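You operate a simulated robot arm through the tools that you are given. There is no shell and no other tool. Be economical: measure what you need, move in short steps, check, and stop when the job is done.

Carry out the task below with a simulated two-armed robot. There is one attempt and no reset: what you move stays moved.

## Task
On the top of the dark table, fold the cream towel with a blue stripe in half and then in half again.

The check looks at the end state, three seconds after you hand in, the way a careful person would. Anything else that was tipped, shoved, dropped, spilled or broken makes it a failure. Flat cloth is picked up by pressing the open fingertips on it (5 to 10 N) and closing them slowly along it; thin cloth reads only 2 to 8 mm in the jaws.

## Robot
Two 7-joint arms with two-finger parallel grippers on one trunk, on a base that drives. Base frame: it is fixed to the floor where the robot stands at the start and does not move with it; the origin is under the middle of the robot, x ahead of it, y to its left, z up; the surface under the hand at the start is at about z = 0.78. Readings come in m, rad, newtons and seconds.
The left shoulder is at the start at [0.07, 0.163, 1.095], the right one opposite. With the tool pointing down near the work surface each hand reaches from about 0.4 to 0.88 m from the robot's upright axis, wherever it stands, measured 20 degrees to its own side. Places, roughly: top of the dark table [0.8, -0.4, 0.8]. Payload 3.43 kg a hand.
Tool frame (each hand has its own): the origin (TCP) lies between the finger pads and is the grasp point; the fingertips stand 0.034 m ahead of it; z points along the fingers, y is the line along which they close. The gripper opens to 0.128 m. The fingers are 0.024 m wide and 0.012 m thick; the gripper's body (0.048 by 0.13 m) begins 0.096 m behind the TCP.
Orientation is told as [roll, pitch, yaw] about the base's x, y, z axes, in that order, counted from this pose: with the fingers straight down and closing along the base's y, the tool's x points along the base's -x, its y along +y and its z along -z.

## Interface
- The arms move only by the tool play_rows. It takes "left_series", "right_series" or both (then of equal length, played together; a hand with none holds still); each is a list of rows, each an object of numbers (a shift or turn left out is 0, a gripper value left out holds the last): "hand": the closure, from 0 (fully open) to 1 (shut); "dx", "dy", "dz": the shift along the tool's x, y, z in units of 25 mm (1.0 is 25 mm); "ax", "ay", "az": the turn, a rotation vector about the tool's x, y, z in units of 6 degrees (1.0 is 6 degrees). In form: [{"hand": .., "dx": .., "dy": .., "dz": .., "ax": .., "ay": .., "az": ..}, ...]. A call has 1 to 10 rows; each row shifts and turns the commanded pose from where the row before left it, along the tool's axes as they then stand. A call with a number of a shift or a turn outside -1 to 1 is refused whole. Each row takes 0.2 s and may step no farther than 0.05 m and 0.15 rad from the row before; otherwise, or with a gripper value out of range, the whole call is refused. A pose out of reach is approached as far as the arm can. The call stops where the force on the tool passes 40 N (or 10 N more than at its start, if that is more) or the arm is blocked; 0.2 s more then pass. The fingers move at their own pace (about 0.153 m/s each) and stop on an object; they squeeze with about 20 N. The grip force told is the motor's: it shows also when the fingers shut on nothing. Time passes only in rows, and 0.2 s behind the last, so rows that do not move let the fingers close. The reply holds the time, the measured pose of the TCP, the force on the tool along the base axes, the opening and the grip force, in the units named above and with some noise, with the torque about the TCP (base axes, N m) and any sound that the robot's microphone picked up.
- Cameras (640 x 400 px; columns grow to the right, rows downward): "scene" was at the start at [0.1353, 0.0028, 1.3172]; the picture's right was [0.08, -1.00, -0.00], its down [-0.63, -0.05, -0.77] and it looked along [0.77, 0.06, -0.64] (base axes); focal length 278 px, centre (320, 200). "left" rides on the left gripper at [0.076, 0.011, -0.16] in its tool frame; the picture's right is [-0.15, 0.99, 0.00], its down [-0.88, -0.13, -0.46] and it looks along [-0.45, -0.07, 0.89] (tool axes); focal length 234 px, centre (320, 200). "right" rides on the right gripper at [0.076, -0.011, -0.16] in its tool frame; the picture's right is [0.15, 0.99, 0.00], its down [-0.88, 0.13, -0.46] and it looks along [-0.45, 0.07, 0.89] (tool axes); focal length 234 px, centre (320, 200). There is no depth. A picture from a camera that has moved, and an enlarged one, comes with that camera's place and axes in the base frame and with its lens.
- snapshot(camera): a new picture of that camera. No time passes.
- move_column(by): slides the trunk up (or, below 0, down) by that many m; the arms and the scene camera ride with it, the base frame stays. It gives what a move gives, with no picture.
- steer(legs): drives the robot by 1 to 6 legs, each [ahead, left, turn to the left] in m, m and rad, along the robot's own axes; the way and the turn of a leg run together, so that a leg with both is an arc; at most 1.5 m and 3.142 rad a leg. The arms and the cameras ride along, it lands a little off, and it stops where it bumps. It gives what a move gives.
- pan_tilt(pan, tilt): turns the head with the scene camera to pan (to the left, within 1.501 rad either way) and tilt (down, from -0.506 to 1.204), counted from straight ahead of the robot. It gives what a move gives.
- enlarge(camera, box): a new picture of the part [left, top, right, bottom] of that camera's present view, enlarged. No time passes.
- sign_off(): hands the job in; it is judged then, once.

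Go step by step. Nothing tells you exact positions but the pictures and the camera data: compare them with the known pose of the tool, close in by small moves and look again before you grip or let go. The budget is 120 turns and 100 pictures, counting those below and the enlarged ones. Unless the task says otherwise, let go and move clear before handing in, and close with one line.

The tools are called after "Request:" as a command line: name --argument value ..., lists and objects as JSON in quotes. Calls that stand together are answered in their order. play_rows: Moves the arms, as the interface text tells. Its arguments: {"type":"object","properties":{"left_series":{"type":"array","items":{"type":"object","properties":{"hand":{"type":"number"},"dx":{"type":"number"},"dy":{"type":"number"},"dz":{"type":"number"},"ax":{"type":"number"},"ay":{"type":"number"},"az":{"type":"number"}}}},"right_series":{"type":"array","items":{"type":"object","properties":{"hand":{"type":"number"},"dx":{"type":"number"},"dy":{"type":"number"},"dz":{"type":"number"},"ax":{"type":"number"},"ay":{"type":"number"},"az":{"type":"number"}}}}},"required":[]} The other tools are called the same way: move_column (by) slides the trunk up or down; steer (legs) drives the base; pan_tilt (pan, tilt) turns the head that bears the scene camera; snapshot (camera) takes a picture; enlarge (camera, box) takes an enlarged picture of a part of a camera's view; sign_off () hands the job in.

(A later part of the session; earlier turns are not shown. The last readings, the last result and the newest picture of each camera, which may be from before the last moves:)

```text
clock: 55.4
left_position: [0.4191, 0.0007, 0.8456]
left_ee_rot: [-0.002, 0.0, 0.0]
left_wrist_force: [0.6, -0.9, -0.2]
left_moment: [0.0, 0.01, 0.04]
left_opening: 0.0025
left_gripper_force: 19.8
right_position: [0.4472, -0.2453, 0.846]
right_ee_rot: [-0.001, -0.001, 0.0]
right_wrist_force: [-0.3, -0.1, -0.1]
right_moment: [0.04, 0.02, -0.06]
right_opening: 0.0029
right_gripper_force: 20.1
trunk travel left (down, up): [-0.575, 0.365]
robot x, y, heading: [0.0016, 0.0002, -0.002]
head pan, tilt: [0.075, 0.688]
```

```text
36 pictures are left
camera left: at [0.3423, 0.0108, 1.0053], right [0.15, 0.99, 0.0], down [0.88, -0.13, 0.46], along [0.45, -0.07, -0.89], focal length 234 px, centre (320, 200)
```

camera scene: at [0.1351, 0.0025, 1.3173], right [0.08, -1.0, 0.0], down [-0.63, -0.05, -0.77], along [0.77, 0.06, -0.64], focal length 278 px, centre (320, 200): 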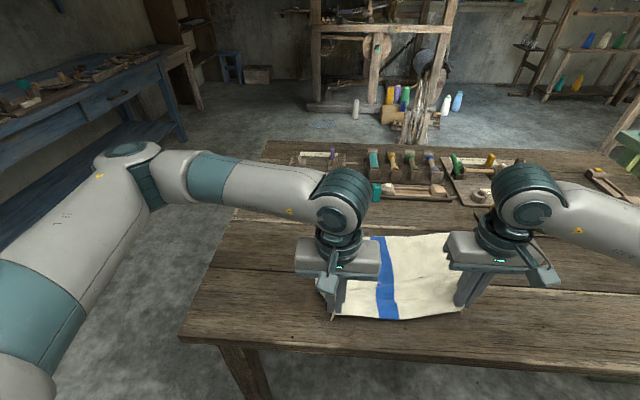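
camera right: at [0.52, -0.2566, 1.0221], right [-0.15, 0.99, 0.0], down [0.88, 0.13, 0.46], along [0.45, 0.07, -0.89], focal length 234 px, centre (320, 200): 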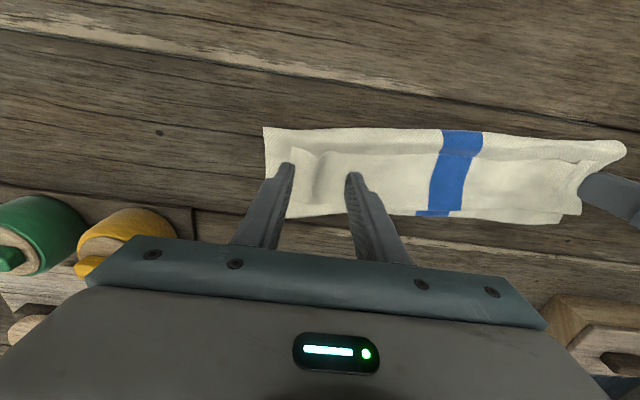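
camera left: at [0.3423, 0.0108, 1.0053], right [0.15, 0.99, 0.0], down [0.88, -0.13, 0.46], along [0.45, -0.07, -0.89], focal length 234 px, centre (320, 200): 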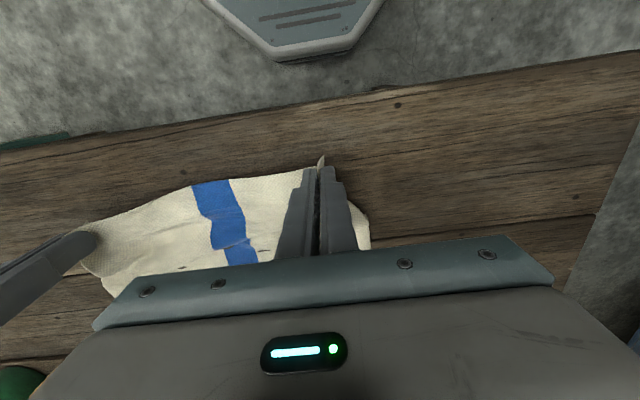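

The towel is nearly flat again, far hem at about 0.63 (left) to 0.668 (right). I'll lay the near hem down, keep the left grip, release the right and use it to pin the far hem.

Request:
play_rows --left_series '[{"dx": 0.4, "dz": 0.4}, {"dx": 0.3, "dz": 0.45}, {}, {}, {}, {}, {}, {}]' --right_series '[{"dx": 0.5, "dz": 0.4}, {"dx": 0.3, "dz": 0.45}, {"hand": 0.85}, {"hand": 0.7}, {"dz": -0.6}, {"dz": -1, "hand": 1}, {"dz": -1}, {"dz": -0.6}]'

Request:
play_rows --right_series '[{"dx": -1}, {"dx": -1}, {"dx": -1}, {"dx": -1}, {"dx": -1, "dy": 0.5}, {"dx": -1, "dy": 0.5}, {"dx": -1, "dy": 0.5}, {"dx": -1, "dy": 0.6}, {"dx": -0.7, "dy": 0.7}, {}]'

Request:
snapshot --camera "scene"

Request:
snapshot --camera "right"

```text
clock: 57.2
left_position: [0.4032, 0.0, 0.824]
left_ee_rot: [0.001, 0.0, -0.001]
left_wrist_force: [-0.5, -1.0, -0.2]
left_moment: [0.02, 0.0, -0.02]
left_opening: 0.0026
left_gripper_force: 19.5
right_position: [0.4278, -0.2458, 0.9057]
right_ee_rot: [0.0, -0.001, 0.0]
right_wrist_force: [-0.3, 0.0, -0.5]
right_moment: [0.01, 0.0, 0.02]
right_opening: 0.0
right_gripper_force: 19.9
trunk travel left (down, up): [-0.575, 0.365]
robot x, y, heading: [-0.0, 0.0001, -0.0]
head pan, tilt: [0.075, 0.688]
```

```text
clock: 59.4
left_position: [0.4035, 0.001, 0.824]
left_ee_rot: [0.0, -0.001, -0.001]
left_wrist_force: [0.4, 0.0, 0.8]
left_moment: [0.01, -0.03, 0.0]
left_opening: 0.0025
left_gripper_force: 20.1
right_position: [0.6476, -0.1773, 0.9068]
right_ee_rot: [0.0, 0.0, -0.002]
right_wrist_force: [-0.8, -0.3, 0.0]
right_moment: [0.04, -0.04, 0.0]
right_opening: 0.0
right_gripper_force: 19.6
trunk travel left (down, up): [-0.575, 0.365]
robot x, y, heading: [0.0008, 0.0025, -0.001]
head pan, tilt: [0.075, 0.688]
```

```text
35 pictures are left
camera scene: at [0.135, 0.0022, 1.3172], right [0.08, -1.0, 0.0], down [-0.63, -0.05, -0.77], along [0.77, 0.06, -0.64], focal length 278 px, centre (320, 200)
```

scene: 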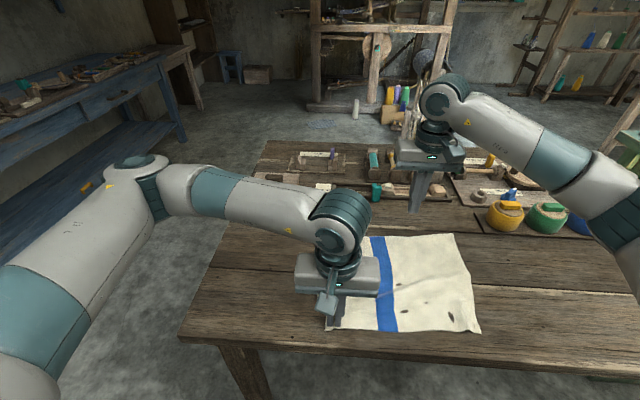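

```text
34 pictures are left
camera right: at [0.5712, -0.1876, 1.0633], right [-0.15, 0.99, 0.0], down [0.88, 0.13, 0.46], along [0.45, 0.07, -0.89], focal length 234 px, centre (320, 200)
```

right: 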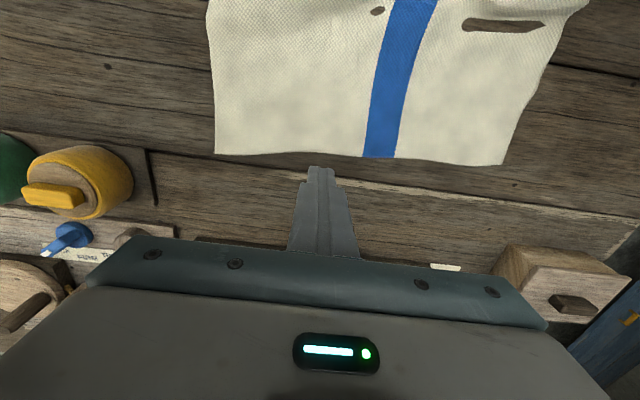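

Flat now: far hem (0.63, 0.055)–(0.669, −0.302), near hem about 0.39–0.41. I'm pinning the far hem with the closed right fingertips.

Request:
play_rows --right_series '[{"dx": 0.4, "dz": 0.9}, {"dz": 0.9}, {"dz": 0.9}, {"dz": 0.7}, {"dz": 0.1}, {"dz": 0.08}, {"dz": 0.06}, {}]'

```text
clock: 61.2
left_position: [0.4028, -0.0003, 0.8242]
left_ee_rot: [-0.001, 0.001, 0.0]
left_wrist_force: [-0.3, 0.1, -0.3]
left_moment: [0.0, 0.02, -0.02]
left_opening: 0.0028
left_gripper_force: 19.9
right_position: [0.6375, -0.1741, 0.8143]
right_ee_rot: [0.0, -0.002, 0.0]
right_wrist_force: [2.0, -0.8, 8.9]
right_moment: [-0.02, -0.04, 0.04]
right_opening: 0.0
right_gripper_force: 20.0
trunk travel left (down, up): [-0.575, 0.365]
robot x, y, heading: [0.003, -0.0027, -0.001]
head pan, tilt: [0.075, 0.688]
```

Pinned at about 9 N; pressing slightly more, then carrying the left hem corner over in an arc.

Request:
play_rows --left_series '[{}, {"dx": -0.3, "dz": -0.9}, {"dx": -0.3, "dz": -0.9}, {"dx": -0.3, "dz": -0.9}, {"dx": -0.9, "dz": -0.5}, {"dx": -0.9, "dz": -0.5}, {"dx": -0.9, "dz": -0.5}, {"dx": -0.9}, {"dx": -0.9}, {"dx": -0.9}]' --right_series '[{"dz": 0.04}, {}, {}, {}, {}, {}, {}, {}, {}, {}]'

Request:
play_rows --left_series '[{"dx": -0.8, "dz": 0.7}, {"dx": -0.8, "dz": 0.9}, {"dx": -0.6, "dz": 0.9}, {"dx": -0.4, "dz": 0.9}, {"dz": 0.4}, {}]'

Request:
snapshot --camera "scene"

Request:
snapshot --camera "left"

```text
clock: 63.4
left_position: [0.5581, 0.0005, 0.9308]
left_ee_rot: [0.0, -0.001, 0.0]
left_wrist_force: [0.2, 0.2, 0.1]
left_moment: [-0.03, 0.01, 0.03]
left_opening: 0.0023
left_gripper_force: 20.1
right_position: [0.6366, -0.1755, 0.8144]
right_ee_rot: [-0.001, -0.003, 0.0]
right_wrist_force: [6.8, 0.2, 28.2]
right_moment: [-0.04, -0.23, -0.03]
right_opening: 0.0
right_gripper_force: 19.8
trunk travel left (down, up): [-0.575, 0.365]
robot x, y, heading: [0.0006, 0.0, -0.003]
head pan, tilt: [0.075, 0.688]
```

```text
clock: 64.8
left_position: [0.6233, 0.0013, 0.8364]
left_ee_rot: [-0.001, -0.001, -0.001]
left_wrist_force: [0.5, -0.2, -0.2]
left_moment: [-0.02, -0.02, -0.02]
left_opening: 0.0027
left_gripper_force: 20.2
right_position: [0.6349, -0.1754, 0.8154]
right_ee_rot: [0.0, -0.004, 0.0]
right_wrist_force: [3.6, -0.4, 29.4]
right_moment: [-0.03, -0.13, 0.02]
right_opening: 0.0001
right_gripper_force: 19.4
trunk travel left (down, up): [-0.575, 0.365]
robot x, y, heading: [0.0017, -0.0008, 0.003]
head pan, tilt: [0.075, 0.688]
```

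```text
33 pictures are left
camera scene: at [0.1326, 0.0036, 1.3175], right [0.08, -1.0, 0.0], down [-0.63, -0.05, -0.77], along [0.77, 0.06, -0.63], focal length 278 px, centre (320, 200)
```

scene: 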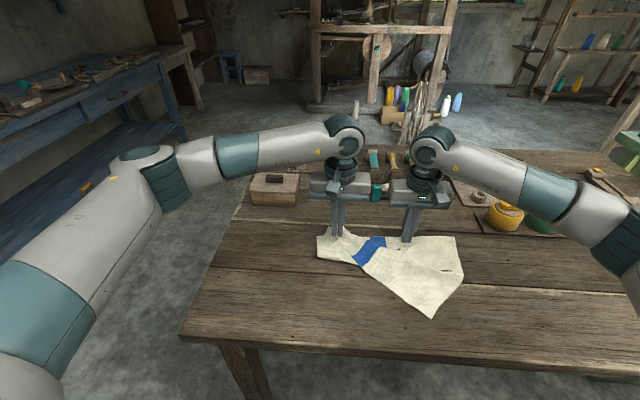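

```text
32 pictures are left
camera left: at [0.5472, 0.0121, 0.9964], right [0.15, 0.99, 0.0], down [0.88, -0.13, 0.46], along [0.45, -0.07, -0.89], focal length 234 px, centre (320, 200)
```

left: 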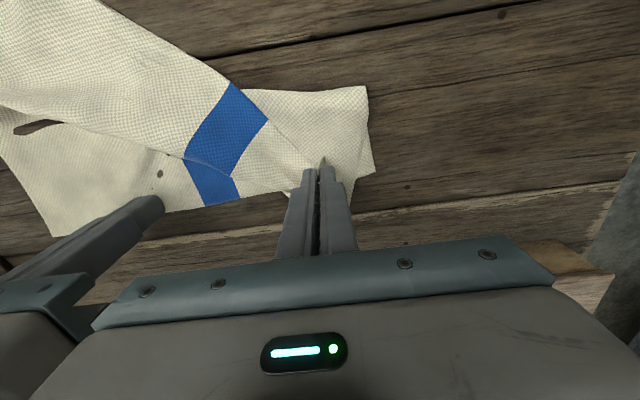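

The left half is folded over, diagonally for now. I'll press the left grip down as the pin, and send the right hand to the loose near-right corner at about (0.43, −0.20).

Request:
play_rows --left_series '[{"dz": 0.4}, {"dz": 0.15}, {"dz": 0.1}, {}, {}, {}, {}, {}, {}, {}]' --right_series '[{}, {}, {"dz": -0.6}, {"dz": -1}, {"dz": -1, "hand": 0.65}, {"dx": 1, "dz": -0.3}, {"dx": 1}, {"dx": 1}, {"dx": 1, "dy": -0.4}, {"dx": 1, "dy": -0.4}]'

Request:
play_rows --right_series '[{"dx": 1}, {"dx": 0.9}, {"dz": 0.9}, {"dz": 0.5}, {}]'

Request:
snapshot --camera "right"

Request:
snapshot --camera "scene"

```text
clock: 67.0
left_position: [0.6244, 0.0002, 0.8194]
left_ee_rot: [0.0, -0.002, 0.0]
left_wrist_force: [0.1, 0.5, 0.7]
left_moment: [-0.01, -0.06, 0.02]
left_opening: 0.0028
left_gripper_force: 19.9
right_position: [0.5098, -0.1963, 0.8859]
right_ee_rot: [-0.001, 0.001, 0.002]
right_wrist_force: [-0.6, 0.1, -0.2]
right_moment: [0.02, 0.01, 0.02]
right_opening: 0.0446
right_gripper_force: 0.1
trunk travel left (down, up): [-0.575, 0.365]
robot x, y, heading: [-0.0009, -0.0001, 0.001]
head pan, tilt: [0.075, 0.688]
```

```text
clock: 68.2
left_position: [0.6246, 0.0001, 0.8189]
left_ee_rot: [-0.001, 0.001, 0.0]
left_wrist_force: [0.0, 0.1, 0.9]
left_moment: [0.01, -0.02, 0.05]
left_opening: 0.0023
left_gripper_force: 20.0
right_position: [0.4653, -0.1961, 0.852]
right_ee_rot: [0.0, 0.0, 0.001]
right_wrist_force: [0.4, 0.4, -0.2]
right_moment: [0.0, 0.02, -0.03]
right_opening: 0.0448
right_gripper_force: 0.1
trunk travel left (down, up): [-0.575, 0.365]
robot x, y, heading: [0.0008, 0.001, 0.001]
head pan, tilt: [0.075, 0.688]
```

```text
31 pictures are left
camera right: at [0.3881, -0.2072, 1.0095], right [-0.15, 0.99, 0.0], down [0.88, 0.13, 0.46], along [0.45, 0.07, -0.89], focal length 234 px, centre (320, 200)
```

right: 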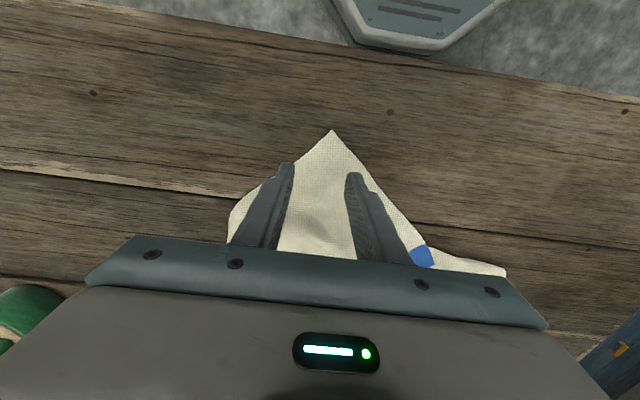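

```text
30 pictures are left
camera scene: at [0.1351, 0.0027, 1.3172], right [0.08, -1.0, 0.0], down [-0.63, -0.05, -0.77], along [0.77, 0.06, -0.64], focal length 278 px, centre (320, 200)
```

scene: 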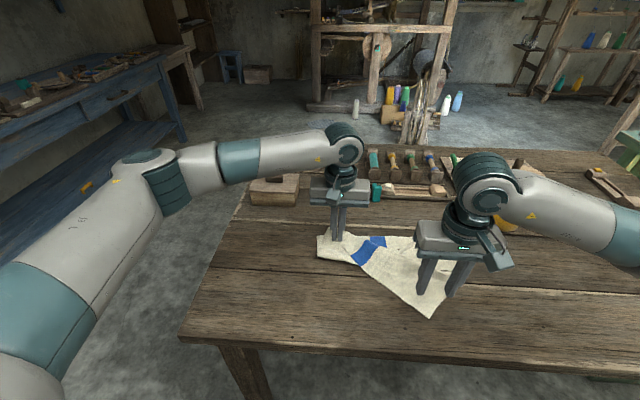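

The fingers straddle the corner nicely. Lowering, pressing and closing.

Request:
play_rows --right_series '[{"dz": 0.6, "dx": 0.15, "dy": 0.15}, {"dz": 0.6}, {"dz": 0.15}, {"dz": 0.1}, {"dz": 0.06}, {}]'

```text
clock: 69.6
left_position: [0.6219, 0.0001, 0.8195]
left_ee_rot: [0.0, -0.001, -0.001]
left_wrist_force: [0.0, 0.0, 0.4]
left_moment: [0.04, -0.04, 0.0]
left_opening: 0.0029
left_gripper_force: 19.7
right_position: [0.4606, -0.1924, 0.8155]
right_ee_rot: [-0.001, -0.004, -0.001]
right_wrist_force: [2.9, -2.9, 31.4]
right_moment: [0.19, -0.07, 0.01]
right_opening: 0.0446
right_gripper_force: 0.1
trunk travel left (down, up): [-0.575, 0.365]
robot x, y, heading: [-0.0011, 0.0004, 0.003]
head pan, tilt: [0.075, 0.688]
```

Request:
play_rows --right_series '[{"dz": -0.04, "hand": 0.67}, {"hand": 0.7}, {"hand": 0.74}, {"hand": 0.78}, {"hand": 0.82}, {"hand": 0.86}, {"hand": 0.9}, {"hand": 0.94}, {"hand": 1.0}, {}]'

```text
clock: 71.8
left_position: [0.6231, 0.0015, 0.8198]
left_ee_rot: [-0.002, -0.001, 0.0]
left_wrist_force: [-1.2, -0.6, 0.2]
left_moment: [-0.04, 0.05, -0.07]
left_opening: 0.0025
left_gripper_force: 20.0
right_position: [0.4581, -0.1915, 0.8159]
right_ee_rot: [0.002, -0.001, 0.0]
right_wrist_force: [0.3, 0.9, 29.1]
right_moment: [0.06, 0.0, 0.01]
right_opening: 0.0
right_gripper_force: 20.0
trunk travel left (down, up): [-0.575, 0.365]
robot x, y, heading: [-0.0011, -0.0003, 0.004]
head pan, tilt: [0.075, 0.688]
```

It reads 0, so I missed. Checking before retrying.

Request:
play_rows --right_series '[{"dz": -0.5}, {"dz": -0.5, "hand": 0.65}, {}]'

Request:
enlarge --camera "right" --box '[200, 90, 440, 240]'

```text
clock: 72.6
left_position: [0.6251, -0.0008, 0.8194]
left_ee_rot: [-0.001, 0.0, 0.0]
left_wrist_force: [0.2, 0.1, 1.0]
left_moment: [0.02, -0.05, 0.01]
left_opening: 0.0028
left_gripper_force: 20.1
right_position: [0.4602, -0.1917, 0.8397]
right_ee_rot: [0.0, 0.001, 0.0]
right_wrist_force: [-0.2, 0.0, -0.7]
right_moment: [-0.02, -0.03, 0.0]
right_opening: 0.0448
right_gripper_force: 0.2
trunk travel left (down, up): [-0.575, 0.365]
robot x, y, heading: [0.0002, 0.0022, -0.002]
head pan, tilt: [0.075, 0.688]
```

```text
2.67 times, centred on (320, 165) of right
camera zoom: at [0.3841, -0.2028, 0.9979], right [-0.15, 0.99, 0.0], down [0.88, 0.13, 0.45], along [0.45, 0.07, -0.89], focal length 624 px, centre (320, 293)
```

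zoom: 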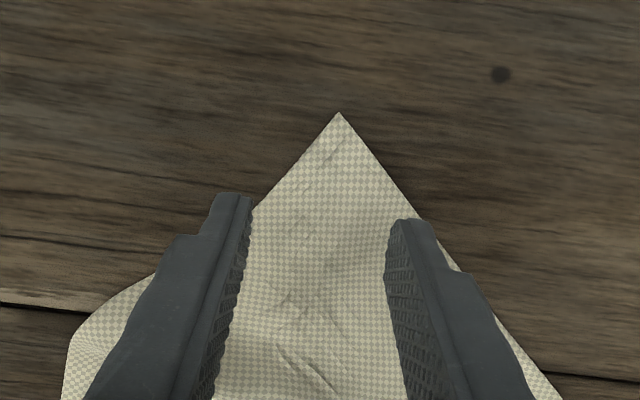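

One finger sat off the cloth's edge. I'll shift 1 cm inward with a slightly smaller opening and retry.

Request:
play_rows --right_series '[{"dx": -0.4, "dy": 0.12, "hand": 0.71}, {"dz": 0.6}, {"dz": 0.2}, {"dz": 0.15}, {"dz": 0.03}, {}]'

```text
clock: 74.0
left_position: [0.6237, -0.0011, 0.8185]
left_ee_rot: [0.002, -0.001, -0.001]
left_wrist_force: [-0.8, -0.5, 1.0]
left_moment: [0.01, 0.04, 0.02]
left_opening: 0.0027
left_gripper_force: 20.0
right_position: [0.4704, -0.1884, 0.8153]
right_ee_rot: [-0.001, -0.002, -0.001]
right_wrist_force: [0.5, -2.5, 12.5]
right_moment: [-0.03, -0.02, 0.03]
right_opening: 0.0369
right_gripper_force: 0.0
trunk travel left (down, up): [-0.575, 0.365]
robot x, y, heading: [0.0032, 0.0035, 0.0]
head pan, tilt: [0.075, 0.688]
```

Request:
play_rows --right_series '[{"dz": 0.03, "hand": 0.73}, {"hand": 0.75}, {"hand": 0.78}, {"hand": 0.81}, {"hand": 0.84}, {"hand": 0.87}, {"hand": 0.9}, {"hand": 0.94}, {"hand": 1.0}, {}]'

```text
clock: 76.2
left_position: [0.6235, 0.0016, 0.8201]
left_ee_rot: [-0.002, -0.001, 0.0]
left_wrist_force: [-1.0, -1.0, 0.7]
left_moment: [-0.05, 0.08, -0.02]
left_opening: 0.0026
left_gripper_force: 19.8
right_position: [0.4682, -0.1885, 0.815]
right_ee_rot: [-0.001, -0.004, 0.0]
right_wrist_force: [3.0, 3.4, 34.9]
right_moment: [0.23, -0.04, -0.07]
right_opening: 0.0026
right_gripper_force: 20.1
trunk travel left (down, up): [-0.575, 0.365]
robot x, y, heading: [-0.0026, -0.002, -0.004]
head pan, tilt: [0.075, 0.688]
```

Gripped (2.6 mm). Left presses as a pin, and right carries its corner over toward the far-right corner.

Request:
play_rows --left_series '[{"dz": 0.08}, {"dz": 0.04}, {}, {}, {}, {}, {}, {}, {}, {}]' --right_series '[{"dz": -0.1}, {"dx": -0.3, "dy": -0.2, "dz": -0.9}, {"dx": -0.3, "dy": -0.2, "dz": -0.9}, {"dx": -0.3, "dy": -0.2, "dz": -0.9}, {"dx": -0.9, "dy": -0.4, "dz": -0.4}, {"dx": -0.9, "dy": -0.4, "dz": -0.4}, {"dx": -0.9, "dy": -0.4, "dz": -0.4}, {"dx": -0.9, "dy": -0.5, "dz": 0.3}, {"dx": -0.9, "dy": -0.5, "dz": 0.3}, {"dx": -0.9, "dy": -0.5, "dz": 0.3}]'

Request:
enlarge --camera "scene" --box '[260, 180, 520, 340]'

Request:
snapshot --camera "right"

```text
clock: 78.4
left_position: [0.6235, -0.0002, 0.8172]
left_ee_rot: [-0.001, -0.001, -0.002]
left_wrist_force: [0.3, -12.8, 23.2]
left_moment: [-0.49, -0.15, -0.06]
left_opening: 0.0029
left_gripper_force: 20.3
right_position: [0.6255, -0.2716, 0.8905]
right_ee_rot: [0.002, 0.001, 0.002]
right_wrist_force: [0.8, 15.0, -3.7]
right_moment: [0.56, -0.12, -0.22]
right_opening: 0.0023
right_gripper_force: 19.8
trunk travel left (down, up): [-0.575, 0.365]
robot x, y, heading: [-0.0005, -0.0006, 0.001]
head pan, tilt: [0.075, 0.688]
```

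```text
2.46 times, centred on (390, 260) of scene
camera zoom: at [0.1335, 0.0027, 1.3174], right [0.08, -1.0, 0.0], down [-0.63, -0.05, -0.77], along [0.77, 0.06, -0.63], focal length 685 px, centre (148, 52)
```

zoom: 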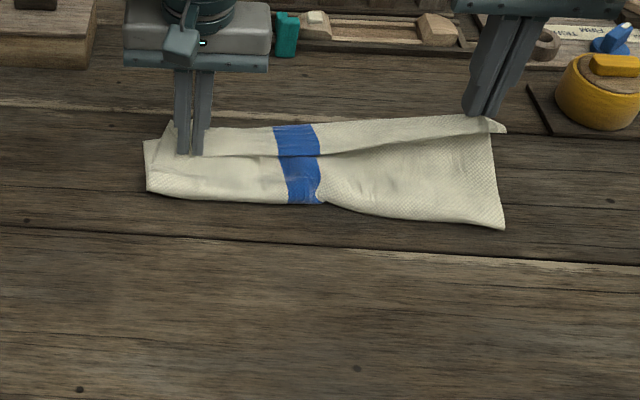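

```text
27 pictures are left
camera right: at [0.5497, -0.2827, 1.0484], right [-0.15, 0.99, 0.0], down [0.88, 0.13, 0.46], along [0.45, 0.07, -0.89], focal length 234 px, centre (320, 200)
```

right: 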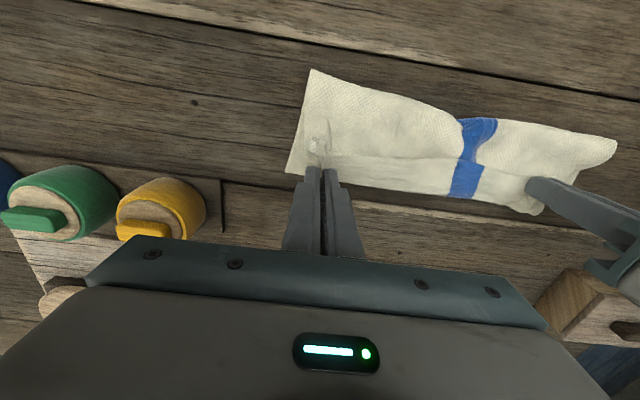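

The right half came over cleanly. I'll ease the sideways tension and lay the right corner down at about (0.637, −0.263).

Request:
play_rows --right_series '[{"dy": 0.35, "dz": 0.6, "dx": -0.2}, {"dz": 0.7, "dx": -0.2}, {"dz": 0.7, "dx": -0.1}, {"dz": 0.5}, {"dz": 0.15}, {}]'

Request:
enlarge --camera "scene" --box '[260, 180, 520, 340]'

```text
clock: 79.8
left_position: [0.6236, -0.0006, 0.8164]
left_ee_rot: [0.001, -0.002, 0.001]
left_wrist_force: [1.5, -4.5, 22.2]
left_moment: [-0.16, -0.16, -0.03]
left_opening: 0.0029
left_gripper_force: 20.1
right_position: [0.6401, -0.2635, 0.8247]
right_ee_rot: [-0.001, -0.002, 0.0]
right_wrist_force: [1.1, -0.5, 0.7]
right_moment: [0.0, 0.01, 0.03]
right_opening: 0.0022
right_gripper_force: 19.9
trunk travel left (down, up): [-0.575, 0.365]
robot x, y, heading: [0.0004, -0.0006, -0.001]
head pan, tilt: [0.075, 0.688]
```

```text
2.46 times, centred on (390, 260) of scene
camera zoom: at [0.133, 0.0022, 1.3175], right [0.08, -1.0, 0.0], down [-0.63, -0.05, -0.77], along [0.77, 0.06, -0.63], focal length 685 px, centre (148, 52)
```

zoom: 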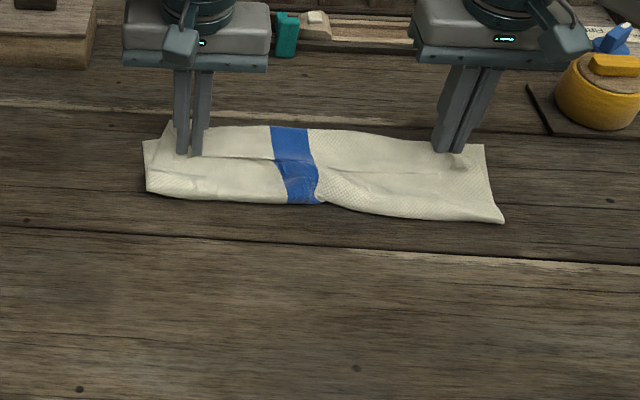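

The hem keeps curling because its orientation is right only for a fold laid toward the robot. New approach: keep both grips, lift the towel until it hangs free, lay its lower half going away from me, then bring the held hem back toward me on top.

Request:
play_rows --left_series '[{"dz": -0.5}, {"dz": -1}, {"dz": -1}, {"dz": -1}, {"dz": -1, "dx": 0.5}, {"dz": -1, "dx": 0.5}, {"dz": -1, "dx": 0.5}, {"dz": -1, "dx": 0.5}, {"dz": -1, "dx": 0.5}, {"dz": -1, "dx": 0.5}]' --right_series '[{"dz": 0}, {"dz": -1}, {"dz": -1}, {"dz": -1}, {"dz": -1, "dx": 0.5}, {"dz": -1, "dx": 0.5}, {"dz": -1, "dx": 0.5}, {"dz": -1, "dx": 0.5}, {"dz": -1, "dx": 0.5}, {"dz": -1, "dx": 0.5}]'

Request:
play_rows --left_series '[{"dz": -1}, {"dz": -1}, {"dz": -1}, {"dz": -0.6}, {}]' --right_series '[{"dz": -1}, {"dz": -1}, {"dz": -1}, {"dz": -0.5}, {}]'

Request:
snapshot --camera "scene"

Request:
snapshot --camera "left"

```text
clock: 82.0
left_position: [0.5498, -0.0008, 1.0532]
left_ee_rot: [0.003, -0.002, 0.001]
left_wrist_force: [0.1, 0.0, 0.4]
left_moment: [0.02, -0.02, -0.03]
left_opening: 0.0025
left_gripper_force: 20.4
right_position: [0.5628, -0.2638, 1.0518]
right_ee_rot: [-0.001, -0.004, 0.001]
right_wrist_force: [0.5, 0.8, -0.7]
right_moment: [0.0, -0.04, -0.02]
right_opening: 0.0025
right_gripper_force: 20.0
trunk travel left (down, up): [-0.575, 0.365]
robot x, y, heading: [0.0024, -0.0013, -0.003]
head pan, tilt: [0.075, 0.688]
```

```text
clock: 83.2
left_position: [0.5515, -0.0, 1.1439]
left_ee_rot: [-0.002, 0.0, 0.0]
left_wrist_force: [0.1, 0.1, -0.7]
left_moment: [0.02, 0.03, -0.02]
left_opening: 0.0024
left_gripper_force: 20.0
right_position: [0.5655, -0.2628, 1.1378]
right_ee_rot: [0.001, 0.002, -0.001]
right_wrist_force: [0.4, -1.0, -0.2]
right_moment: [0.01, 0.04, -0.03]
right_opening: 0.0024
right_gripper_force: 20.3
trunk travel left (down, up): [-0.575, 0.365]
robot x, y, heading: [-0.0017, 0.0029, 0.001]
head pan, tilt: [0.075, 0.688]
```

```text
25 pictures are left
camera scene: at [0.136, 0.0025, 1.3171], right [0.08, -1.0, 0.0], down [-0.63, -0.05, -0.77], along [0.77, 0.06, -0.64], focal length 278 px, centre (320, 200)
```

scene: 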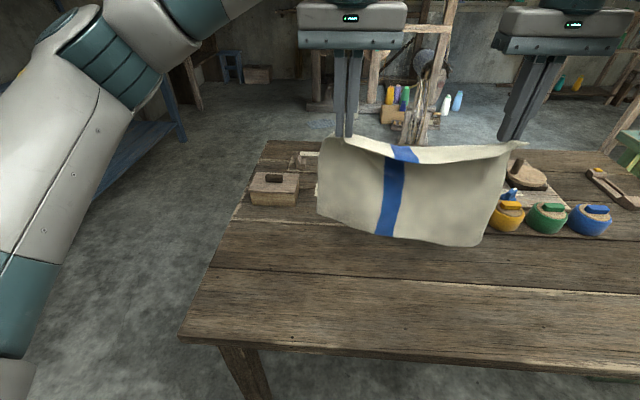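

```text
24 pictures are left
camera left: at [0.4747, 0.0102, 1.3031], right [0.15, 0.99, 0.0], down [0.88, -0.13, 0.46], along [0.45, -0.07, -0.89], focal length 234 px, centre (320, 200)
```

left: 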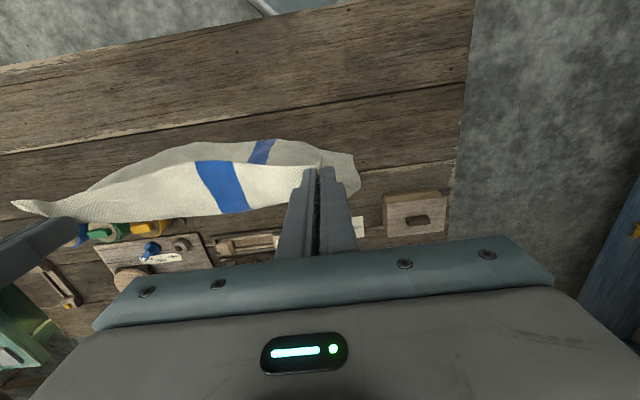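

Excellent, the towel now hangs flat from both hands. I'll move it back over x≈0.47 and lower it until the bottom hem touches.

Request:
play_rows --left_series '[{"dx": 0.7}, {"dx": 0.7}, {"dx": 0.7}, {"dx": 0.7}, {"dx": 0.6}, {"dz": 0.7}, {"dz": 0.7}, {"dz": 0.7}, {"dz": 0.6}, {}]' --right_series '[{"dx": 0.7}, {"dx": 0.7}, {"dx": 0.7}, {"dx": 0.7}, {"dx": 0.6}, {"dz": 0.5}, {"dz": 0.5}, {"dz": 0.5}, {"dz": 0.5}, {}]'

Request:
snapshot --camera "scene"

```text
clock: 85.4
left_position: [0.4637, 0.0011, 1.0733]
left_ee_rot: [0.001, 0.0, -0.001]
left_wrist_force: [-0.5, -0.1, 0.3]
left_moment: [-0.02, 0.0, -0.04]
left_opening: 0.0025
left_gripper_force: 19.8
right_position: [0.4794, -0.2631, 1.087]
right_ee_rot: [0.0, 0.0, 0.001]
right_wrist_force: [-0.8, 0.1, 0.0]
right_moment: [0.0, -0.01, 0.01]
right_opening: 0.0022
right_gripper_force: 20.0
trunk travel left (down, up): [-0.575, 0.365]
robot x, y, heading: [-0.0029, -0.0003, -0.0]
head pan, tilt: [0.075, 0.688]
```

```text
23 pictures are left
camera scene: at [0.1347, 0.0029, 1.3173], right [0.08, -1.0, 0.0], down [-0.63, -0.05, -0.77], along [0.77, 0.06, -0.64], focal length 278 px, centre (320, 200)
```

scene: 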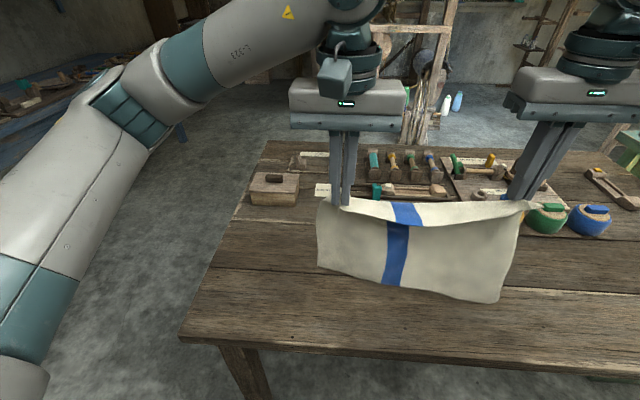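

The bottom hem is about at the table. Next, lay the lower half by moving away while lowering.

Request:
play_rows --left_series '[{"dz": 0.4}, {"dx": -0.7, "dz": 0.5}, {"dx": -0.8, "dz": 0.6}, {"dx": -0.8, "dz": 0.7}, {"dx": -0.8, "dz": 0.8}, {"dx": -0.8, "dz": 0.9}, {"dx": -0.7, "dz": 0.9}, {"dx": -0.5, "dz": 0.6}, {}]' --right_series '[{"dz": 0.7}, {"dx": -0.7, "dz": 0.7}, {"dx": -0.8, "dz": 0.6}, {"dx": -0.8, "dz": 0.7}, {"dx": -0.8, "dz": 0.8}, {"dx": -0.8, "dz": 0.9}, {"dx": -0.7, "dz": 0.9}, {"dx": -0.5, "dz": 0.6}, {}]'

Request:
snapshot --camera "scene"

Request:
snapshot --camera "left"

```text
clock: 87.4
left_position: [0.593, -0.001, 0.9413]
left_ee_rot: [-0.001, 0.0, -0.001]
left_wrist_force: [0.7, 0.4, 0.3]
left_moment: [0.02, 0.0, 0.02]
left_opening: 0.0028
left_gripper_force: 20.3
right_position: [0.6077, -0.2636, 0.939]
right_ee_rot: [0.0, 0.0, 0.0]
right_wrist_force: [-0.5, 0.1, 0.5]
right_moment: [0.03, -0.03, 0.0]
right_opening: 0.0023
right_gripper_force: 19.6
trunk travel left (down, up): [-0.575, 0.365]
robot x, y, heading: [-0.0009, 0.0023, 0.001]
head pan, tilt: [0.075, 0.688]
```

```text
22 pictures are left
camera scene: at [0.1348, 0.0027, 1.3172], right [0.08, -1.0, 0.0], down [-0.63, -0.05, -0.77], along [0.77, 0.06, -0.64], focal length 278 px, centre (320, 200)
```

scene: 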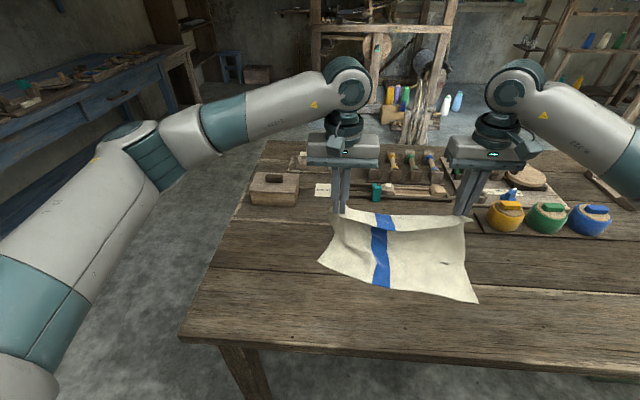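

```text
21 pictures are left
camera left: at [0.5164, 0.0105, 1.1012], right [0.15, 0.99, 0.0], down [0.88, -0.13, 0.46], along [0.45, -0.07, -0.89], focal length 234 px, centre (320, 200)
```

left: 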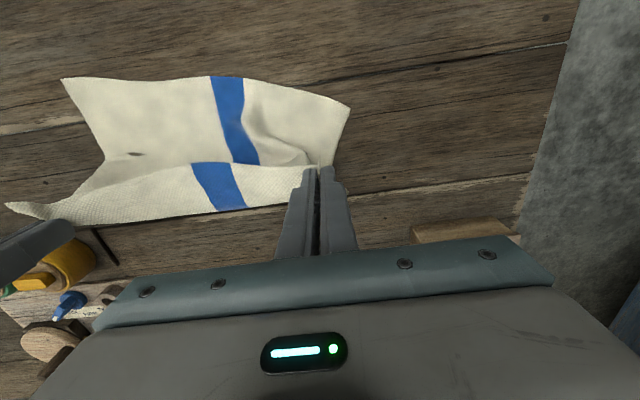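

The lower half is laid, skewed about 12°: near hem L(0.55, 0.04), R(0.475, −0.31). I'll bring the held hem back toward me parallel to that hem.

Request:
play_rows --left_series '[{"dx": -0.94, "dz": 0.34}, {"dx": -0.94, "dz": 0.34}, {"dx": 0.4, "dz": 0.6}, {"dx": 0.4, "dz": 0.6}, {"dx": 0.8, "dz": 0.8, "dy": -0.1}, {"dx": 0.8, "dz": 0.8, "dy": -0.1}, {}]' --right_series '[{"dx": 0.15, "dz": 0.3}, {"dx": 0.15, "dz": 0.3}, {"dx": 0.6, "dz": 0.6}, {"dx": 0.6, "dz": 0.6}, {"dx": 0.8, "dz": 0.8, "dy": -0.1}, {"dx": 0.8, "dz": 0.8, "dy": -0.1}, {}]'

Request:
snapshot --camera "scene"

Request:
snapshot --camera "right"

```text
clock: 89.0
left_position: [0.5795, -0.0069, 0.853]
left_ee_rot: [0.0, -0.001, 0.0]
left_wrist_force: [-1.1, -0.6, 0.0]
left_moment: [-0.01, 0.01, 0.0]
left_opening: 0.0026
left_gripper_force: 20.0
right_position: [0.5306, -0.2647, 0.8536]
right_ee_rot: [0.0, 0.001, 0.0]
right_wrist_force: [0.9, -0.2, 0.6]
right_moment: [-0.01, -0.02, 0.01]
right_opening: 0.0021
right_gripper_force: 20.1
trunk travel left (down, up): [-0.575, 0.365]
robot x, y, heading: [-0.0036, 0.0001, -0.0]
head pan, tilt: [0.075, 0.688]
```

```text
20 pictures are left
camera scene: at [0.1355, 0.003, 1.3172], right [0.08, -1.0, 0.0], down [-0.63, -0.05, -0.77], along [0.77, 0.06, -0.64], focal length 278 px, centre (320, 200)
```

scene: 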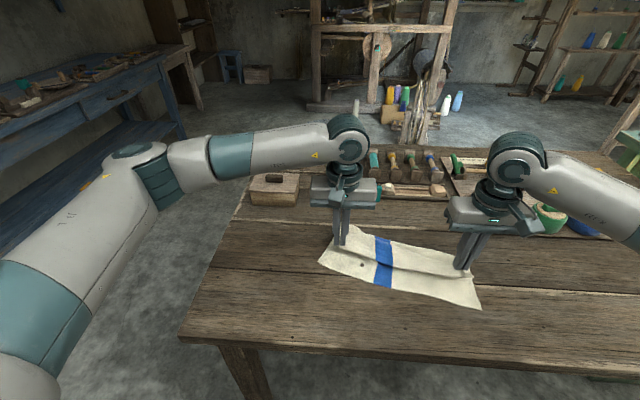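

```text
19 pictures are left
camera right: at [0.4542, -0.277, 1.0119], right [-0.15, 0.99, 0.0], down [0.88, 0.13, 0.46], along [0.45, 0.07, -0.89], focal length 234 px, centre (320, 200)
```

right: 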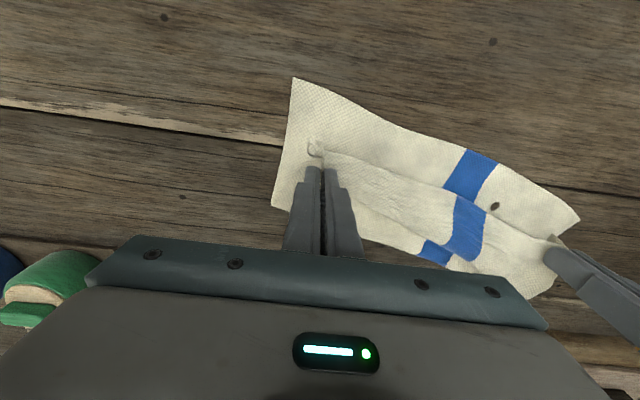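

Very good: held hem and lower hem are now parallel, and the fold is about 13 cm away. I'll lay the held hem onto the lower hem.

Request:
play_rows --left_series '[{"dx": 0.37, "dz": 0.36, "dy": 0.06}, {"dx": 0.37, "dz": 0.36}, {"dx": 0.37, "dz": 0.36}, {}]' --right_series '[{"dx": 0.55, "dz": 0.36}, {"dx": 0.55, "dz": 0.36}, {"dx": 0.55, "dz": 0.36}, {}]'

Request:
snapshot --camera "right"

Request:
enlarge --camera "scene" --box '[280, 200, 520, 350]'

```text
clock: 90.0
left_position: [0.551, -0.0045, 0.8251]
left_ee_rot: [0.001, 0.0, 0.0]
left_wrist_force: [-1.6, -4.4, 1.4]
left_moment: [-0.15, 0.07, -0.01]
left_opening: 0.0027
left_gripper_force: 20.2
right_position: [0.4876, -0.2671, 0.8277]
right_ee_rot: [0.0, 0.0, 0.001]
right_wrist_force: [1.6, 5.9, -0.4]
right_moment: [0.2, -0.02, -0.06]
right_opening: 0.0024
right_gripper_force: 20.4
trunk travel left (down, up): [-0.575, 0.365]
robot x, y, heading: [-0.0024, -0.0001, 0.003]
head pan, tilt: [0.075, 0.688]
```

```text
18 pictures are left
camera right: at [0.412, -0.2785, 0.9851], right [-0.15, 0.99, 0.0], down [0.88, 0.13, 0.46], along [0.45, 0.07, -0.89], focal length 234 px, centre (320, 200)
```

right: 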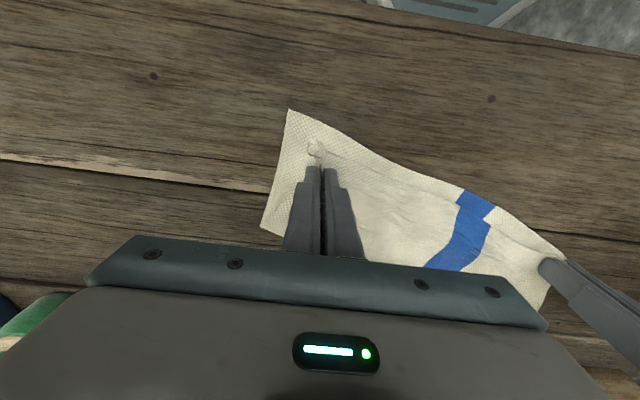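

```text
2.67 times, centred on (400, 275) of scene
camera zoom: at [0.1354, 0.0028, 1.3172], right [0.08, -1.0, 0.0], down [-0.63, -0.05, -0.77], along [0.77, 0.06, -0.64], focal length 743 px, centre (107, 0)
```

zoom: 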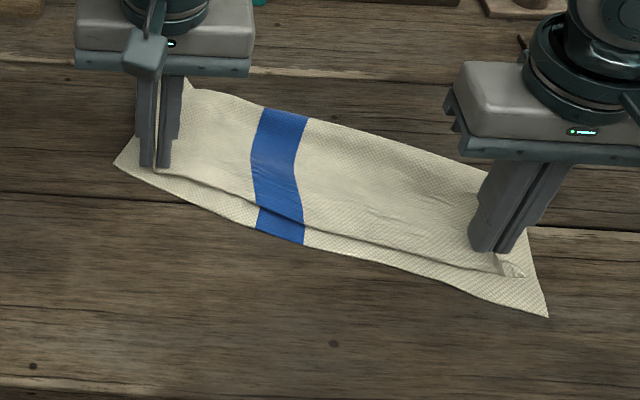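

Beautiful, the held hem is only about 2 cm short of the lower hem. I'll nudge it closer, lay it down, release and lift away.

Request:
play_rows --left_series '[{"dx": 0.35}, {"dx": 0.35, "dz": 0.1}, {"hand": 0.88}, {"hand": 0.75}, {"dz": -0.4}, {"dz": -0.8}, {"dz": -1}, {"dz": -1}]' --right_series '[{"dx": 0.45}, {"dx": 0.45, "dz": 0.2}, {"hand": 0.88}, {"hand": 0.75}, {"dz": -0.4}, {"dz": -0.8}, {"dz": -1}, {"dz": -1}]'

Request:
enlarge --camera "scene" --box '[280, 200, 520, 350]'

Request:
snapshot --camera "right"

```text
clock: 91.8
left_position: [0.5326, -0.003, 0.905]
left_ee_rot: [0.0, 0.0, 0.0]
left_wrist_force: [0.6, 0.0, -0.2]
left_moment: [0.02, -0.01, -0.01]
left_opening: 0.0321
left_gripper_force: 0.1
right_position: [0.4659, -0.2684, 0.9027]
right_ee_rot: [0.001, -0.001, 0.0]
right_wrist_force: [0.6, 0.3, 0.1]
right_moment: [-0.02, 0.0, 0.02]
right_opening: 0.0322
right_gripper_force: 0.1
trunk travel left (down, up): [-0.575, 0.365]
robot x, y, heading: [0.0033, -0.0027, -0.003]
head pan, tilt: [0.075, 0.688]
```

```text
2.67 times, centred on (400, 275) of scene
camera zoom: at [0.1348, 0.0028, 1.3171], right [0.08, -1.0, 0.0], down [-0.63, -0.05, -0.77], along [0.77, 0.06, -0.64], focal length 743 px, centre (107, 0)
```

zoom: 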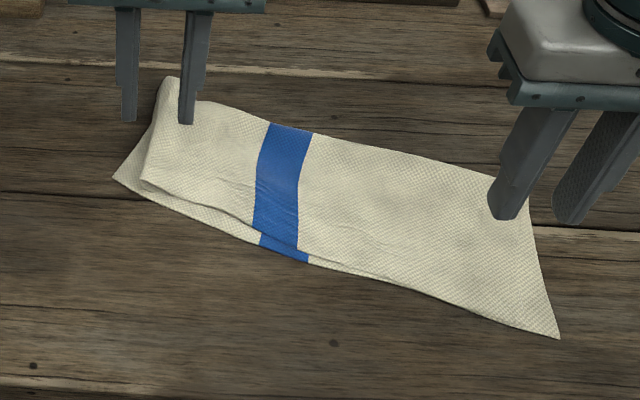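

```text
15 pictures are left
camera right: at [0.3891, -0.278, 1.0596], right [-0.15, 0.99, 0.0], down [0.88, 0.13, 0.46], along [0.45, 0.07, -0.89], focal length 234 px, centre (320, 200)
```

right: 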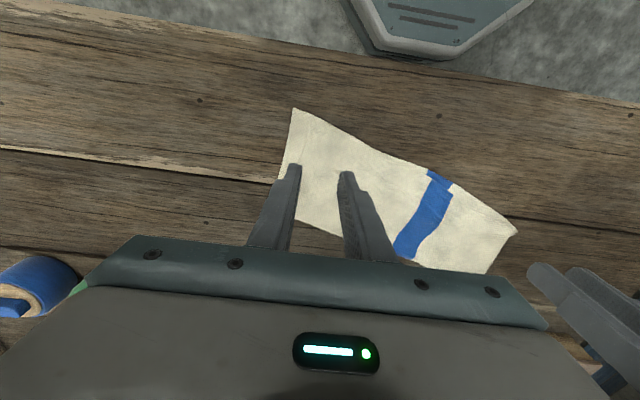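

The first fold is neat. For the second fold I'll use the same hanging method: grip the right short end mid-width with the right hand turned across the strip, with the left hand moved clear.

Request:
play_rows --left_series '[{"dz": -1, "dy": 1}, {"dz": -1, "dy": 1}, {"dz": -1, "dy": 1}, {"dz": -1, "dy": 1}, {"dz": -1, "dy": 1}, {"dy": 1}, {"dy": 1}, {"dy": 1}, {"dy": 1}]' --right_series '[{"dx": -0.38, "dy": -0.62, "hand": 0.65}, {"dx": -0.38, "dy": -0.62}, {"az": -1}, {"az": -1}, {"az": -1}, {"az": -1}, {"az": -1}, {"az": -1}, {"az": -1}]'

Request:
play_rows --right_series '[{"az": -1}, {"az": -1}, {"az": -1}, {"az": -1}, {"az": -0.9}, {"dz": 0.9}, {"dz": 0.6}, {}]'

Request:
snapshot --camera "right"

Request:
snapshot --camera "scene"

```text
clock: 93.8
left_position: [0.5345, 0.2245, 1.0289]
left_ee_rot: [-0.002, -0.002, 0.0]
left_wrist_force: [1.0, -0.2, 0.2]
left_moment: [-0.03, -0.02, 0.02]
left_opening: 0.032
left_gripper_force: 0.0
right_position: [0.4846, -0.2981, 0.9042]
right_ee_rot: [0.0, 0.0, 0.734]
right_wrist_force: [0.7, -0.4, 0.5]
right_moment: [-0.02, -0.01, 0.0]
right_opening: 0.0447
right_gripper_force: 0.0
trunk travel left (down, up): [-0.575, 0.365]
robot x, y, heading: [0.0025, 0.0003, -0.001]
head pan, tilt: [0.075, 0.688]
```

```text
clock: 95.6
left_position: [0.5349, 0.2232, 1.03]
left_ee_rot: [0.001, 0.001, 0.001]
left_wrist_force: [-0.4, -0.7, 0.0]
left_moment: [0.02, 0.0, 0.01]
left_opening: 0.0321
left_gripper_force: 0.2
right_position: [0.4804, -0.2956, 0.8675]
right_ee_rot: [-0.004, 0.003, 1.033]
right_wrist_force: [0.2, -0.2, 0.7]
right_moment: [0.01, -0.03, 0.03]
right_opening: 0.0449
right_gripper_force: 0.0
right hand out of reach, approached as far as the arm can: row 3, 4, 5
trunk travel left (down, up): [-0.575, 0.365]
robot x, y, heading: [-0.0015, 0.0017, 0.003]
head pan, tilt: [0.075, 0.688]
```

```text
14 pictures are left
camera right: at [0.4508, -0.3651, 1.0243], right [-0.93, 0.38, 0.0], down [0.34, 0.83, 0.45], along [0.17, 0.42, -0.89], focal length 234 px, centre (320, 200)
```

right: 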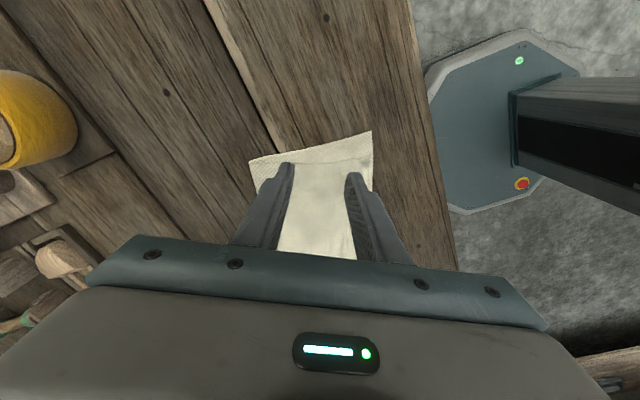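

```text
13 pictures are left
camera scene: at [0.1351, 0.0026, 1.3172], right [0.08, -1.0, 0.0], down [-0.63, -0.05, -0.77], along [0.77, 0.06, -0.64], focal length 278 px, centre (320, 200)
```

scene: 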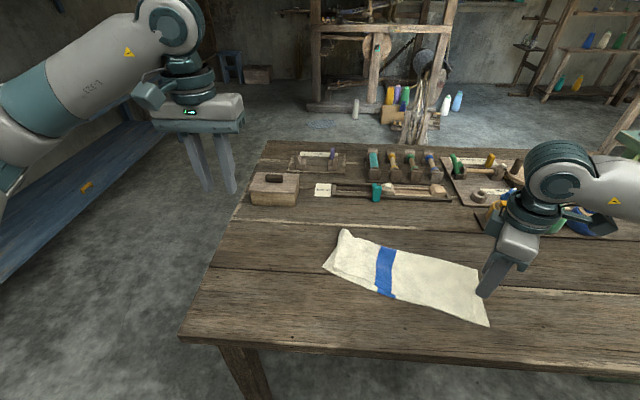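

The wrist stops at 59° yaw, which is good enough, and the fingers straddle the right end about 1.9 cm inside. I'll press firmly so both layers are pinched.

Request:
play_rows --right_series '[{"dz": 0.9}, {"dz": 0.7}, {"dz": 0.3}, {"dz": 0.1}, {"dz": 0.06}, {"dz": 0.04}, {}]'

```text
clock: 97.2
left_position: [0.533, 0.2239, 1.0301]
left_ee_rot: [0.0, -0.001, -0.001]
left_wrist_force: [0.2, 0.2, -0.6]
left_moment: [-0.02, 0.01, 0.01]
left_opening: 0.032
left_gripper_force: 0.0
right_position: [0.4806, -0.2973, 0.8157]
right_ee_rot: [-0.006, 0.0, 1.038]
right_wrist_force: [1.7, -4.7, 30.8]
right_moment: [0.27, 0.38, 0.07]
right_opening: 0.0444
right_gripper_force: 0.0
trunk travel left (down, up): [-0.575, 0.365]
robot x, y, heading: [-0.0029, 0.0007, -0.005]
head pan, tilt: [0.075, 0.688]
```

Request:
play_rows --right_series '[{"hand": 0.67}, {"hand": 0.7}, {"hand": 0.74}, {"hand": 0.78}, {"hand": 0.82}, {"hand": 0.86}, {"hand": 0.9}, {"hand": 0.94}, {"hand": 1.0}, {}]'

```text
clock: 99.4
left_position: [0.5329, 0.225, 1.0295]
left_ee_rot: [-0.001, -0.002, 0.0]
left_wrist_force: [-0.2, -0.3, 0.5]
left_moment: [-0.01, 0.03, -0.01]
left_opening: 0.032
left_gripper_force: 0.1
right_position: [0.4809, -0.2946, 0.8172]
right_ee_rot: [-0.006, 0.002, 1.04]
right_wrist_force: [0.5, 0.9, 40.2]
right_moment: [0.28, -0.05, -0.02]
right_opening: 0.0039
right_gripper_force: 20.3
trunk travel left (down, up): [-0.575, 0.365]
robot x, y, heading: [0.0009, 0.0016, 0.0]
head pan, tilt: [0.075, 0.688]
```

It reads 3.9 mm, more than the 2.6 mm of a single-layer ridge. I'll lift a bit and check that both layers come.

Request:
play_rows --right_series '[{"dz": -0.5}, {"dz": -0.8}, {"dz": -0.8}, {"dz": -0.8}, {}]'

Request:
enlarge --camera "scene" --box '[300, 180, 540, 330]'

```text
clock: 100.6
left_position: [0.536, 0.2227, 1.0291]
left_ee_rot: [0.0, 0.0, 0.0]
left_wrist_force: [-0.6, -0.7, 0.1]
left_moment: [0.0, 0.02, 0.02]
left_opening: 0.0322
left_gripper_force: 0.1
right_position: [0.4815, -0.2975, 0.8872]
right_ee_rot: [-0.002, 0.003, 1.036]
right_wrist_force: [0.4, -0.4, 0.1]
right_moment: [0.01, -0.03, -0.02]
right_opening: 0.0033
right_gripper_force: 20.2
trunk travel left (down, up): [-0.575, 0.365]
robot x, y, heading: [-0.0007, -0.0054, 0.0]
head pan, tilt: [0.075, 0.688]
```

```text
2.67 times, centred on (420, 255) of scene
camera zoom: at [0.1351, 0.0028, 1.3172], right [0.08, -1.0, 0.0], down [-0.63, -0.05, -0.77], along [0.77, 0.06, -0.64], focal length 743 px, centre (53, 53)
```

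zoom: 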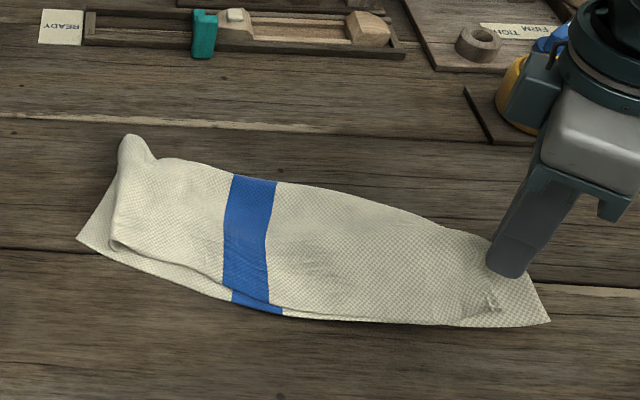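

Request:
snapshot --camera "right"

Request:
enlarge --camera "scene" --box '[440, 240, 520, 310]'

```text
11 pictures are left
camera right: at [0.4515, -0.3661, 1.0456], right [-0.93, 0.38, 0.0], down [0.34, 0.83, 0.45], along [0.17, 0.42, -0.89], focal length 234 px, centre (320, 200)
```

right: 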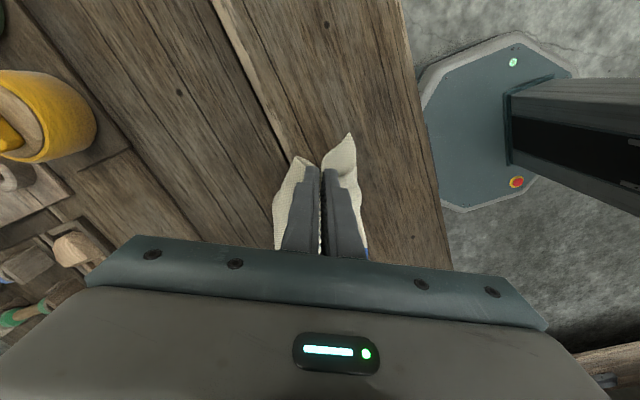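

```text
5.71 times, centred on (480, 275) of scene
camera zoom: at [0.1351, 0.0028, 1.3172], right [0.08, -1.0, 0.0], down [-0.63, -0.05, -0.77], along [0.77, 0.06, -0.64], focal length 1591 px, centre (-594, -229)
```

zoom: 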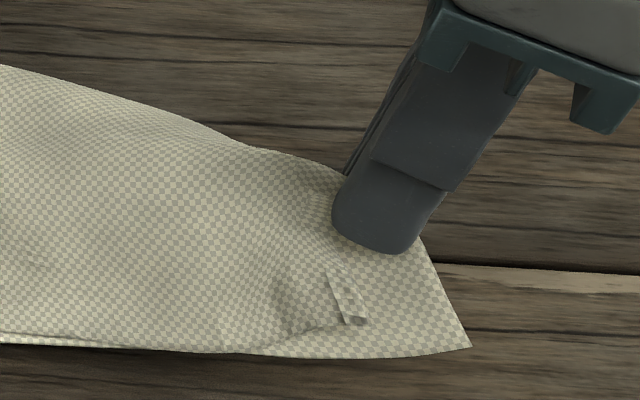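

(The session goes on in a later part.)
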